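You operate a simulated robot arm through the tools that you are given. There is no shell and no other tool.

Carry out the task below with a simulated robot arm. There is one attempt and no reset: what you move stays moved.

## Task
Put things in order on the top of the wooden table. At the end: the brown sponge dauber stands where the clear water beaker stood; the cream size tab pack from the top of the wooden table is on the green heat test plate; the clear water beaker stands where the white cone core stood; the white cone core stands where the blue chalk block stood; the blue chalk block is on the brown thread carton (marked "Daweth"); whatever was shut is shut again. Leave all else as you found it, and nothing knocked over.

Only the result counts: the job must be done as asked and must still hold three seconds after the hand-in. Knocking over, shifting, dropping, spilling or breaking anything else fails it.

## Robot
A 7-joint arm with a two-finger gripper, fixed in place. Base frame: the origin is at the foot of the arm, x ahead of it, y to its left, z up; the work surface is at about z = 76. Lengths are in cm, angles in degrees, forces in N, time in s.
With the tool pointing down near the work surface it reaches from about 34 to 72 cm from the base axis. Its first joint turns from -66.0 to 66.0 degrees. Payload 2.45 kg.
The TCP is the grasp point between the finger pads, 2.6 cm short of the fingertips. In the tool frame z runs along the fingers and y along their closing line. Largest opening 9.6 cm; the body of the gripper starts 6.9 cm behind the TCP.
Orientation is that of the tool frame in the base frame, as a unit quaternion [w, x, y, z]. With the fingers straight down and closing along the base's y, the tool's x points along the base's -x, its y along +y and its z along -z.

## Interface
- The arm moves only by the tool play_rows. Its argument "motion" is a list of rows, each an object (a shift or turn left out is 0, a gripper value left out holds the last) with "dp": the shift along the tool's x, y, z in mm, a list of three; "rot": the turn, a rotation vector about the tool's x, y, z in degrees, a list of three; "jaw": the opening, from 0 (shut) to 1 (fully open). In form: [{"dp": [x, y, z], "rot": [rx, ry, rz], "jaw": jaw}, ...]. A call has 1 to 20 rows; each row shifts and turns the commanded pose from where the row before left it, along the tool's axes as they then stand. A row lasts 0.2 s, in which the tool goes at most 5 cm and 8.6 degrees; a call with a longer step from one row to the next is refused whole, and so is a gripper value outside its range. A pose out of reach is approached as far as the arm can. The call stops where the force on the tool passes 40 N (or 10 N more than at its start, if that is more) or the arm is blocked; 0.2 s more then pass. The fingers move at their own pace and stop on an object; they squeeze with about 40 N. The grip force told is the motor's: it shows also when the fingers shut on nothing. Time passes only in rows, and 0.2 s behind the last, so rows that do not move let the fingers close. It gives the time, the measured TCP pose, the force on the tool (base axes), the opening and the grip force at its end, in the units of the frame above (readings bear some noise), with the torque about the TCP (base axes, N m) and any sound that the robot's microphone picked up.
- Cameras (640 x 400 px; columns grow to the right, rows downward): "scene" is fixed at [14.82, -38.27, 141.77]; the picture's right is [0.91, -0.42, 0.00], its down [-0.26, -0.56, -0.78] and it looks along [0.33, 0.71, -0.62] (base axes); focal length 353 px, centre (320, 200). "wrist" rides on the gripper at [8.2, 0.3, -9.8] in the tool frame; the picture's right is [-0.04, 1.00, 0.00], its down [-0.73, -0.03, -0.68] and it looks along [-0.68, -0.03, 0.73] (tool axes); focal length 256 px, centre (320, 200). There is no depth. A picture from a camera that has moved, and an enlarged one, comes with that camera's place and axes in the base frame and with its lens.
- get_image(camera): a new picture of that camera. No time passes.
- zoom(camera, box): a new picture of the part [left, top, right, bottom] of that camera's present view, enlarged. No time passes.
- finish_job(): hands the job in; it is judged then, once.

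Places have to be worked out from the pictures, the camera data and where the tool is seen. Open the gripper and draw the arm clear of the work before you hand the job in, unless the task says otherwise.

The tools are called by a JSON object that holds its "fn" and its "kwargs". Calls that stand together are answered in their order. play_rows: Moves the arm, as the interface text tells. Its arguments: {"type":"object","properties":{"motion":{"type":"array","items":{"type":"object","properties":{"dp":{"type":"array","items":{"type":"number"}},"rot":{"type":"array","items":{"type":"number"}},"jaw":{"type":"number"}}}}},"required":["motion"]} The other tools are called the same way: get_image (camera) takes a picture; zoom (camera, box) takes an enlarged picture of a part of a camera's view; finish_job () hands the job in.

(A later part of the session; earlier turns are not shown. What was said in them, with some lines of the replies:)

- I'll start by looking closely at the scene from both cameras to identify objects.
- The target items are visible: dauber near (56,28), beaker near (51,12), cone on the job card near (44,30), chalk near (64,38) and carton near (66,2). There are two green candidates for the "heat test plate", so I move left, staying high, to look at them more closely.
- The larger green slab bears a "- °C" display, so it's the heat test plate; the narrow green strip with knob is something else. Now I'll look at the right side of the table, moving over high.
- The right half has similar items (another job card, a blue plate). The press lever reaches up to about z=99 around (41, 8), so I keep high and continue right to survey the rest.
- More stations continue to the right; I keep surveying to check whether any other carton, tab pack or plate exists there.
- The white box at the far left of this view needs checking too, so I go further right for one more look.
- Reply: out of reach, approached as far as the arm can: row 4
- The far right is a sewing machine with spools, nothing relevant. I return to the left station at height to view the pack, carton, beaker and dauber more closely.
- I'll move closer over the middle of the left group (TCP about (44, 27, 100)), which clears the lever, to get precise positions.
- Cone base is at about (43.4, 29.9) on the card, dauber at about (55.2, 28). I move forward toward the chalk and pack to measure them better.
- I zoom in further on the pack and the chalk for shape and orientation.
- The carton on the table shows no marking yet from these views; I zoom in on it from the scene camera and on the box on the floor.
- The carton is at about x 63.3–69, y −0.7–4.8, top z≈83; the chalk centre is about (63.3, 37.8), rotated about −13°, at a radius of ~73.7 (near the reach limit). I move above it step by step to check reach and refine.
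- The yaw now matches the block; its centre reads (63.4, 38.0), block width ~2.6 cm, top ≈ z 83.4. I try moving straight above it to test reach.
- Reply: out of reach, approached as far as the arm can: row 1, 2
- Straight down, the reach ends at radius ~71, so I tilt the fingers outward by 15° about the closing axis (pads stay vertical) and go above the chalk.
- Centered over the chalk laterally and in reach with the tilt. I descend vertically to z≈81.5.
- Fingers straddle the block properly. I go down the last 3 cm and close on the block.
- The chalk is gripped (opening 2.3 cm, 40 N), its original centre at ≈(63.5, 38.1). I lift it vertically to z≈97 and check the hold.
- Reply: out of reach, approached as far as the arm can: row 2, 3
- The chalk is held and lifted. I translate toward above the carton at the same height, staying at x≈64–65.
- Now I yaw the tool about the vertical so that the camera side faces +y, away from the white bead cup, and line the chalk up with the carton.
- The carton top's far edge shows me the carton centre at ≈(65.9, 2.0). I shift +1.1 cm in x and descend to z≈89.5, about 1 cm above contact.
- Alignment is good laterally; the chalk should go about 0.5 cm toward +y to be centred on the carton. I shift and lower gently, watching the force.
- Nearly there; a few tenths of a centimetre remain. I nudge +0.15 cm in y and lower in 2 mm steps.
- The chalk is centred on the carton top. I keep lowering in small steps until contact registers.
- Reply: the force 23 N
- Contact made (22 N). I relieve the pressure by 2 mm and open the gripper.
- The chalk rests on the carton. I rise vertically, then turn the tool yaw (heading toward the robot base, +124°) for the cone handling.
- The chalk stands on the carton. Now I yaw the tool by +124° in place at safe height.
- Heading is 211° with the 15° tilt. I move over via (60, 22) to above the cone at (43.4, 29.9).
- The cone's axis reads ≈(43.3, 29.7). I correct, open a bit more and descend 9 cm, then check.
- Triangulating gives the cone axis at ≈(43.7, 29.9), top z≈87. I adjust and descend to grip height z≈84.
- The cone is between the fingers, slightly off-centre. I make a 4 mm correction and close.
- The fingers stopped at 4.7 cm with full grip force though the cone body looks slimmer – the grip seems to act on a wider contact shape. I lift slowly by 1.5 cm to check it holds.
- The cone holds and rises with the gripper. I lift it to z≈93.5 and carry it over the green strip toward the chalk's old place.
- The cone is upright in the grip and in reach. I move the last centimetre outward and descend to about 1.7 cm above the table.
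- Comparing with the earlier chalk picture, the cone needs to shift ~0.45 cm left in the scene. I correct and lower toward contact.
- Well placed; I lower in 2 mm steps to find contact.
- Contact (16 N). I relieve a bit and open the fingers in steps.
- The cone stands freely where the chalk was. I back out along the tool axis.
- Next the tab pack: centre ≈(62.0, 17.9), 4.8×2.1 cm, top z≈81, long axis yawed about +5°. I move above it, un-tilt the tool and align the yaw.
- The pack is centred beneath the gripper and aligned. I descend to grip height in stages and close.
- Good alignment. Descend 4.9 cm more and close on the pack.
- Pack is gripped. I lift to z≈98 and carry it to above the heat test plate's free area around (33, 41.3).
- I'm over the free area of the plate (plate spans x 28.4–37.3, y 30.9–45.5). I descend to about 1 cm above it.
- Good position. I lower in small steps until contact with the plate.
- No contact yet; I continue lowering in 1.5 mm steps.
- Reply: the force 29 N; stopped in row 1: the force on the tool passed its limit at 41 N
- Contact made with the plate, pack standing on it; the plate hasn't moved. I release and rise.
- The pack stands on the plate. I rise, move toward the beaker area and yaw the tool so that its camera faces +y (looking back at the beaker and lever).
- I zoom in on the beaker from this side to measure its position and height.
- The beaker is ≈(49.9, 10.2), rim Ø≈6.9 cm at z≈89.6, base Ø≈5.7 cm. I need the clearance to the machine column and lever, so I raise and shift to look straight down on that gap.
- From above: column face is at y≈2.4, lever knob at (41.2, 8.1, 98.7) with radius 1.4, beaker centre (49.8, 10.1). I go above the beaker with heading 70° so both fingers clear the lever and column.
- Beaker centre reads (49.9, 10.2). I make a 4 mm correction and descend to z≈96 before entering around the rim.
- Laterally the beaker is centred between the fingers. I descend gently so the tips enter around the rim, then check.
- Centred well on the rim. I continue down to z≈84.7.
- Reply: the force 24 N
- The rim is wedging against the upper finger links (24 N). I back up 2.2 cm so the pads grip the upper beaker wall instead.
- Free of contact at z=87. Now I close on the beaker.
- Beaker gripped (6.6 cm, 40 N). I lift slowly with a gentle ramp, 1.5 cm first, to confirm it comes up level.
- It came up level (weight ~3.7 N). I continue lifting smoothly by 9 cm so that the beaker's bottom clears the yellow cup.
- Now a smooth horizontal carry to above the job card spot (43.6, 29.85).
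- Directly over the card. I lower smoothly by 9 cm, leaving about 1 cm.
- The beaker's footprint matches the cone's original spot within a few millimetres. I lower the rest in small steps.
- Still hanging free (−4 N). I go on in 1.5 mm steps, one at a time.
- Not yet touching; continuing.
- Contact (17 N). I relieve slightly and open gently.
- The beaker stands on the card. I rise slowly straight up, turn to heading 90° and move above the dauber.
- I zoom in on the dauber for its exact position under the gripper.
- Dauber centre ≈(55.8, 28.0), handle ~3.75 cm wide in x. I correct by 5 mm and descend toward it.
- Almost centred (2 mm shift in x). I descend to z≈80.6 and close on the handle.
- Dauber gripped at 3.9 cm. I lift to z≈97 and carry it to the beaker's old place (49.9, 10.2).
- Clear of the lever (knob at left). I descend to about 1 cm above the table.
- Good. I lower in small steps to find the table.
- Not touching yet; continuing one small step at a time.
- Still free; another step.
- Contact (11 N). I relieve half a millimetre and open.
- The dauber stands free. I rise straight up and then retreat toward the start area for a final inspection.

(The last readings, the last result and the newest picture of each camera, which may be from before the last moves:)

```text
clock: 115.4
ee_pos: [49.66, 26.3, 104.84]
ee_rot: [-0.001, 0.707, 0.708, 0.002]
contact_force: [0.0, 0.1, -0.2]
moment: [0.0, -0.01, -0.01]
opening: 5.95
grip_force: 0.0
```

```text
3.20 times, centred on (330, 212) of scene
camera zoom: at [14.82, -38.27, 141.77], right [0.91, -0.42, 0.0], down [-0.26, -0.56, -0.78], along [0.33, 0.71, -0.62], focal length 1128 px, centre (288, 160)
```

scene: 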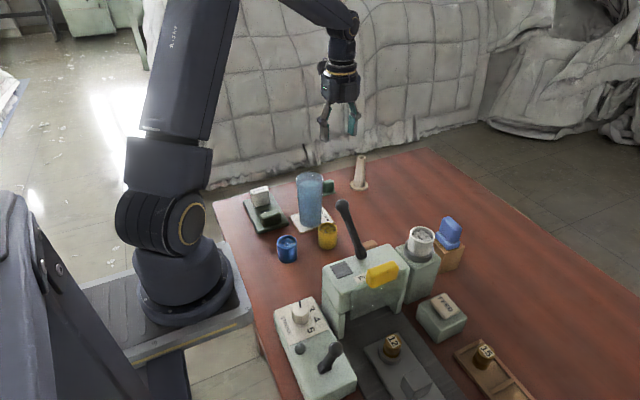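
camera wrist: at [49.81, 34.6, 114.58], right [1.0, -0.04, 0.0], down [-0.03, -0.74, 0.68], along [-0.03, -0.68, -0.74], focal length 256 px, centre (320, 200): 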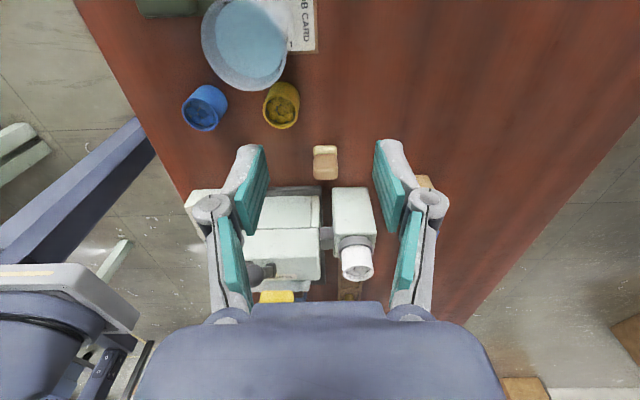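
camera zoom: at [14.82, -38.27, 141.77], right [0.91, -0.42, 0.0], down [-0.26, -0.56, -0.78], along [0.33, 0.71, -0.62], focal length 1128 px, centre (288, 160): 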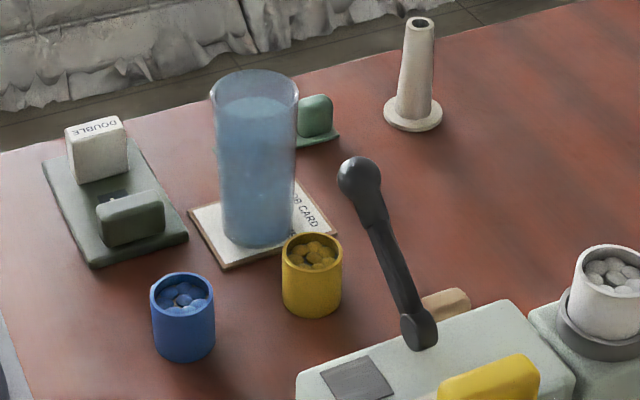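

All pieces look placed and untouched items are unchanged. Before finishing, I'd like to verify the carton's "Daweth" mark, likely on its far (+x) face, by looking back at it from beyond at safe height.

{"fn": "play_rows", "kwargs": {"motion": [{"dp": [-28.6, 32.6, 0]}, {"dp": [-28.6, 32.6, 0]}, {"dp": [-28.6, 32.6, 0]}, {"dp": [-28.6, 32.6, 0]}, {"dp": [-28.6, 32.6, 0]}, {"rot": [0, 0, 8.2]}, {"rot": [0, 0, 8.2]}, {"rot": [0, 0, 8.2]}, {"rot": [0, 0, 8.2]}, {"rot": [0, 0, 8.2]}, {"rot": [0, 0, 8.2]}, {"rot": [0, 0, 8.2]}, {"rot": [0, 0, 8.2]}, {"rot": [0, 0, 8.2]}, {"dp": [0, 0, 0]}]}}

{"fn": "get_image", "kwargs": {"camera": "wrist"}}

{"fn": "get_image", "kwargs": {"camera": "scene"}}

```text
clock: 118.6
ee_pos: [66.3, 11.86, 104.45]
ee_rot: [-0.003, 0.99, 0.141, 0.001]
contact_force: [0.5, -0.1, 1.6]
moment: [0.01, -0.01, -0.02]
opening: 5.99
grip_force: 0.1
```

```text
taken
camera wrist: at [74.03, 13.89, 114.17], right [0.24, -0.97, 0.0], down [-0.71, -0.18, 0.68], along [-0.66, -0.16, -0.74], focal length 256 px, centre (320, 200)
```

wrist: 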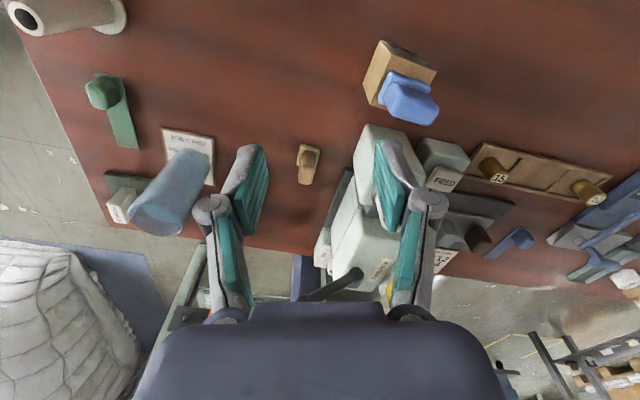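

```text
taken
```

scene: 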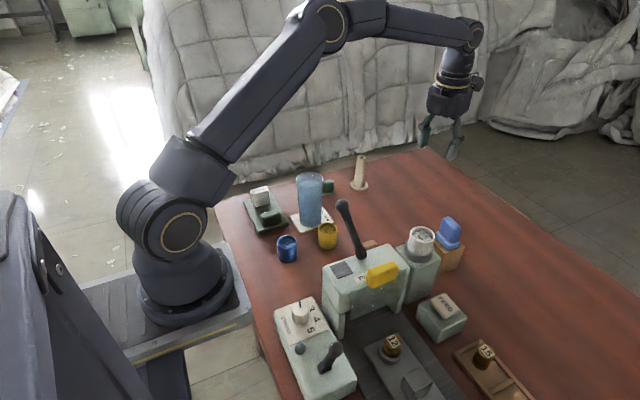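

The camera now looks back from x≈74; I zoom on the carton's far face.

{"fn": "zoom", "kwargs": {"camera": "wrist", "box": [350, 25, 450, 135]}}

{"fn": "zoom", "kwargs": {"camera": "wrist", "box": [370, 30, 445, 80]}}

```text
3.64 times, centred on (400, 80) of wrist
camera zoom: at [74.03, 13.89, 114.17], right [0.24, -0.97, 0.0], down [-0.71, -0.18, 0.68], along [-0.66, -0.16, -0.74], focal length 931 px, centre (29, 636)
```

zoom: 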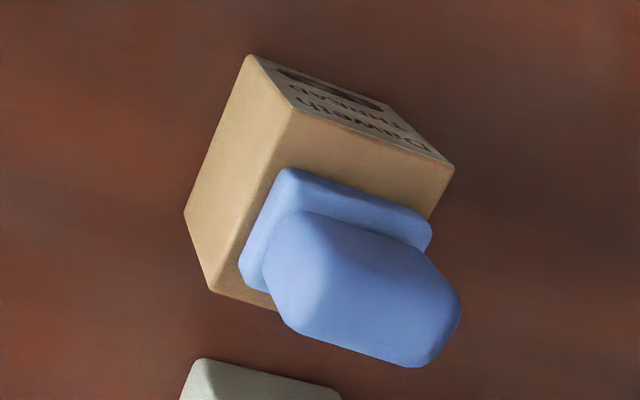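

```text
8.00 times, centred on (408, 55) of wrist
camera zoom: at [74.03, 13.89, 114.17], right [0.24, -0.97, 0.0], down [-0.71, -0.18, 0.68], along [-0.66, -0.16, -0.74], focal length 2048 px, centre (-380, 1360)
```

zoom: 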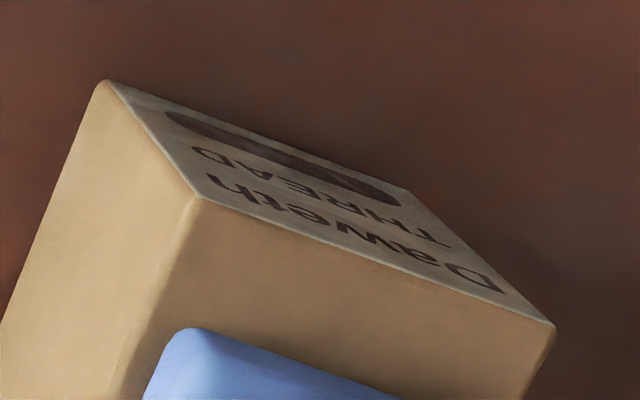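

The carton is confirmed as "Daweth THREAD" with the chalk fully supported on it. I now draw the arm back to its starting area at height with the gripper open.

{"fn": "play_rows", "kwargs": {"motion": [{"dp": [-35.9, -21.2, -2], "jaw": 1}, {"dp": [-35.9, -21.2, -2]}, {"dp": [-35.9, -21.2, -2]}, {"dp": [-35.9, -21.2, -2]}, {"dp": [-35.9, -21.2, -2]}, {"dp": [-35.9, -21.2, -2]}, {"dp": [-35.9, -21.2, -2]}, {"dp": [-35.9, -21.2, -2]}, {"dp": [0, 0, 0]}, {"dp": [0, 0, 0]}]}}

{"fn": "get_image", "kwargs": {"camera": "scene"}}

{"fn": "zoom", "kwargs": {"camera": "scene", "box": [230, 150, 490, 300]}}

{"fn": "get_image", "kwargs": {"camera": "wrist"}}

```text
clock: 120.8
ee_pos: [40.48, 15.48, 101.37]
ee_rot: [-0.004, 0.99, 0.142, -0.001]
contact_force: [-0.2, -1.0, 0.7]
moment: [-0.01, 0.02, 0.02]
opening: 9.59
grip_force: 0.0
out of reach, approached as far as the arm can: row 6, 7, 8
```

```text
taken
```

scene: 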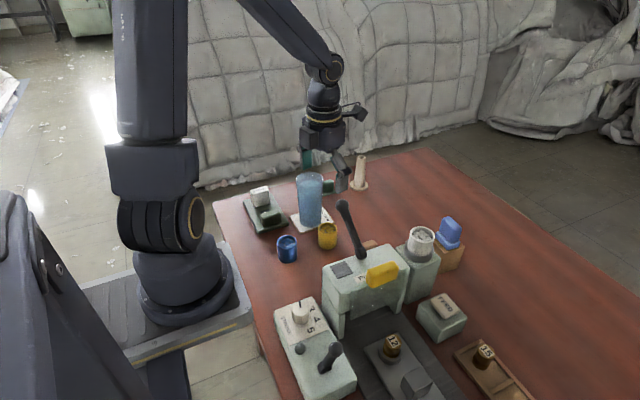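

```text
2.46 times, centred on (360, 225) of scene
camera zoom: at [14.82, -38.27, 141.77], right [0.91, -0.42, 0.0], down [-0.26, -0.56, -0.78], along [0.33, 0.71, -0.62], focal length 868 px, centre (222, 138)
```

zoom: 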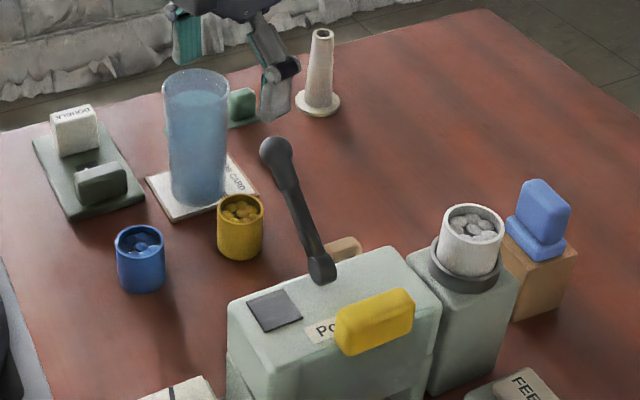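

```text
taken
camera wrist: at [48.28, 17.49, 111.08], right [0.24, -0.97, -0.01], down [-0.71, -0.18, 0.68], along [-0.66, -0.16, -0.73], focal length 256 px, centre (320, 200)
```

wrist: 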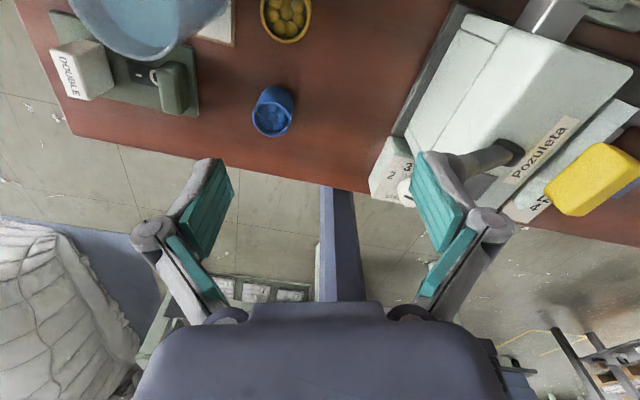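

The arm was limited at this yaw and ended at (40.5, 15.5, 101), with one finger fairly near the lever knob. No contact is felt; I move away in +y and up immediately.

{"fn": "play_rows", "kwargs": {"motion": [{"dp": [5.6, -19.2, -5]}, {"dp": [11, -38, -10]}, {"dp": [11, -38, -10]}, {"dp": [20, -30, -10]}, {"dp": [0, 0, 0]}]}}

{"fn": "get_image", "kwargs": {"camera": "scene"}}

```text
clock: 122.0
ee_pos: [47.07, 23.38, 100.62]
ee_rot: [-0.004, 0.99, 0.143, -0.001]
contact_force: [0.6, 0.1, -0.2]
moment: [0.01, -0.01, 0.01]
opening: 9.6
grip_force: 0.1
out of reach, approached as far as the arm can: row 1, 2, 3, 4
```

```text
taken
```

scene: 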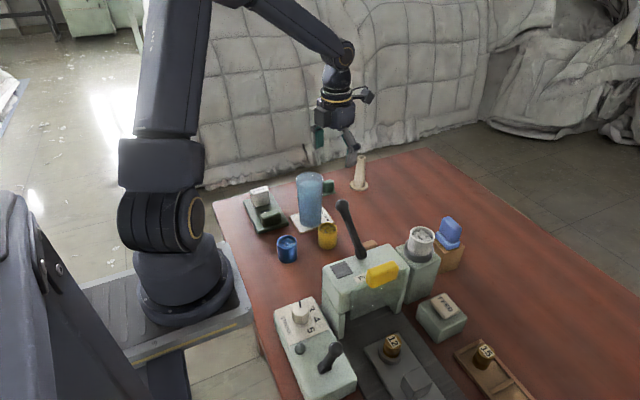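

Clear now; the yaw was at a joint limit. I rotate the tool back to its original heading at this safe height.

{"fn": "play_rows", "kwargs": {"motion": [{"rot": [0, 0, -8.2]}, {"rot": [0, 0, -8.2]}, {"rot": [0, 0, -8.2]}, {"rot": [0, 0, -8.2]}, {"rot": [0, 0, -8.2]}, {"rot": [0, 0, -8.2]}, {"rot": [0, 0, -8.2]}, {"rot": [0, 0, -8.2]}, {"rot": [0, 0, -8.2]}, {"rot": [0, 0, -8.2]}, {"rot": [0, 0, -8.2]}, {"rot": [0, 0, -8.2]}, {"rot": [0, 0, -8.2]}, {"rot": [0, 0, -8.2]}, {"rot": [0, 0, -8.2]}, {"rot": [0, 0, -8.2]}, {"rot": [0, 0, -8.2]}, {"rot": [0, 0, -8.2]}, {"rot": [0, 0, -8.2]}, {"rot": [0, 0, -8.0]}]}}

{"fn": "get_image", "kwargs": {"camera": "wrist"}}

```text
clock: 126.2
ee_pos: [47.14, 23.68, 100.78]
ee_rot: [0.001, -0.002, 1.0, 0.001]
contact_force: [-0.1, 0.4, 1.2]
moment: [-0.05, 0.0, -0.01]
opening: 9.61
grip_force: 0.0
```

```text
taken
camera wrist: at [38.91, 24.01, 110.48], right [0.04, 1.0, 0.0], down [0.73, -0.03, 0.68], along [0.68, -0.02, -0.73], focal length 256 px, centre (320, 200)
```

wrist: 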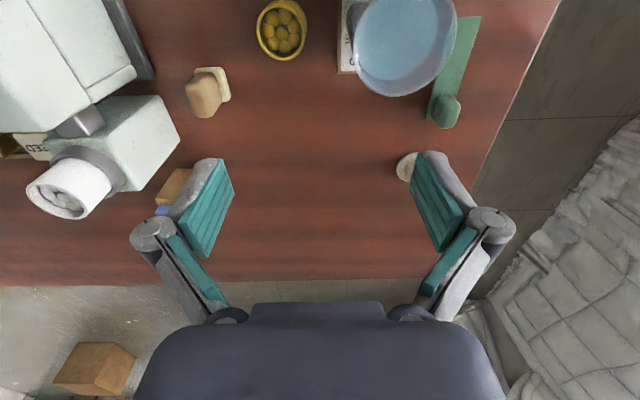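

Back at the original heading. I return to the starting pose and take the final inspection pictures.

{"fn": "play_rows", "kwargs": {"motion": [{"dp": [10, 0, -25]}, {"dp": [30, -8, -12]}, {"dp": [30, -9, -8]}, {"dp": [30, -9, -4]}, {"dp": [30, -9, 0]}, {"dp": [0, 0, 0]}]}}

{"fn": "get_image", "kwargs": {"camera": "scene"}}

{"fn": "get_image", "kwargs": {"camera": "wrist"}}

{"fn": "zoom", "kwargs": {"camera": "scene", "box": [230, 150, 430, 275]}}

{"fn": "zoom", "kwargs": {"camera": "scene", "box": [260, 250, 540, 400]}}

```text
clock: 127.6
ee_pos: [34.1, 20.02, 105.83]
ee_rot: [0.001, 0.0, 1.0, 0.002]
contact_force: [-0.2, 0.3, 0.4]
moment: [0.01, 0.01, 0.0]
opening: 9.59
grip_force: 0.1
```

```text
taken
```

scene: 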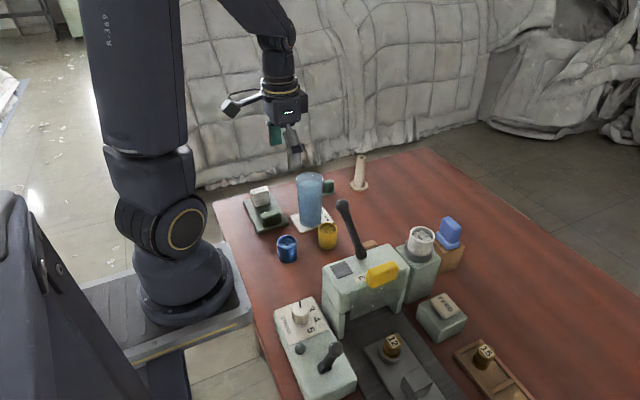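

```text
taken
camera wrist: at [25.86, 20.48, 115.54], right [0.04, 1.0, 0.0], down [0.73, -0.03, 0.68], along [0.68, -0.02, -0.73], focal length 256 px, centre (320, 200)
```

wrist: 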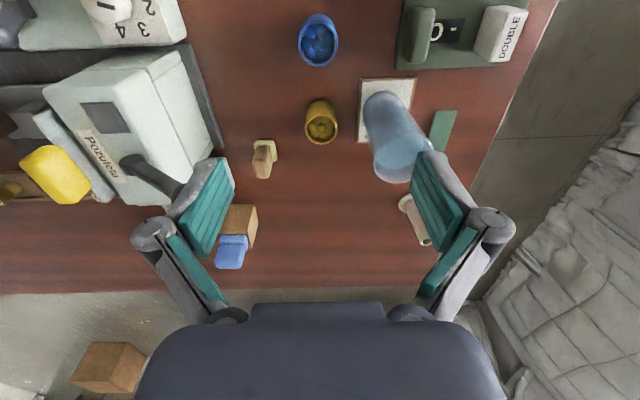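

```text
3.20 times, centred on (330, 212) of scene
camera zoom: at [14.82, -38.27, 141.77], right [0.91, -0.42, 0.0], down [-0.26, -0.56, -0.78], along [0.33, 0.71, -0.62], focal length 1128 px, centre (288, 160)
```

zoom: 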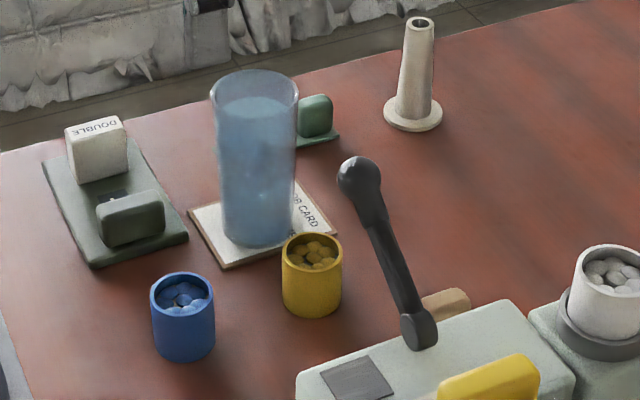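

```text
2.29 times, centred on (400, 325) of scene
camera zoom: at [14.82, -38.27, 141.77], right [0.91, -0.42, 0.0], down [-0.26, -0.56, -0.78], along [0.33, 0.71, -0.62], focal length 806 px, centre (137, -86)
```

zoom: 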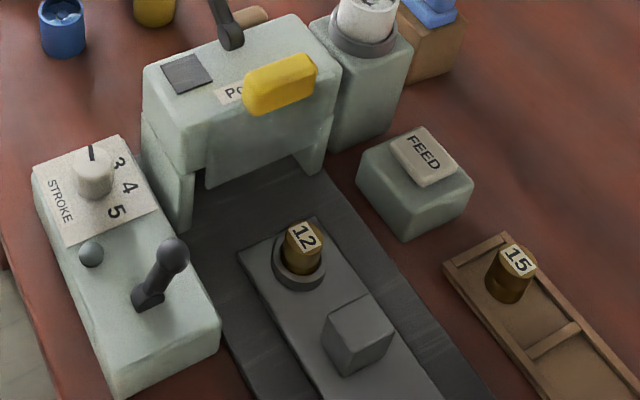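

Everything matches the request: the dauber is at the beaker's old spot, the beaker is on the card where the cone was, and the cone is where the chalk was. The chalk is on the "Daweth" carton and the pack is on the heat test plate. Nothing else has changed, nothing was opened, and the arm is clear with the gripper open. I hand the job in.

{"fn": "finish_job", "kwargs": {}}

```text
The job is handed in.
```

The table is in order as you asked, and the job is handed in. I checked the placements in the final pictures; the judged result hasn't been reported back to me.

- **Blue chalk block:** it stands on the brown thread carton, fully supported. I read "Daweth THREAD" on the carton's far side to confirm it was the right one.
- **White cone core:** it stands where the chalk block was.
- **Clear water beaker:** it stands on the job card where the cone core was, within about half a centimetre. It was carried slowly and upright, and I saw no sign of a spill.
- **Brown sponge dauber:** it stands where the beaker was.
- **Cream size tab pack:** it stands on the green slab with the "°C" display, which I took to be the heat test plate. The only pack I found on the table was the one marked "DOUBLE".

Nothing was opened, so nothing needed shutting again. In the final pictures the other items near the work look as they did at the start, and nothing is knocked over. The arm is back at its starting pose with the gripper open.

While I was drawing the arm back, one finger came close to the press lever. I felt no contact, and the lever looks unmoved.
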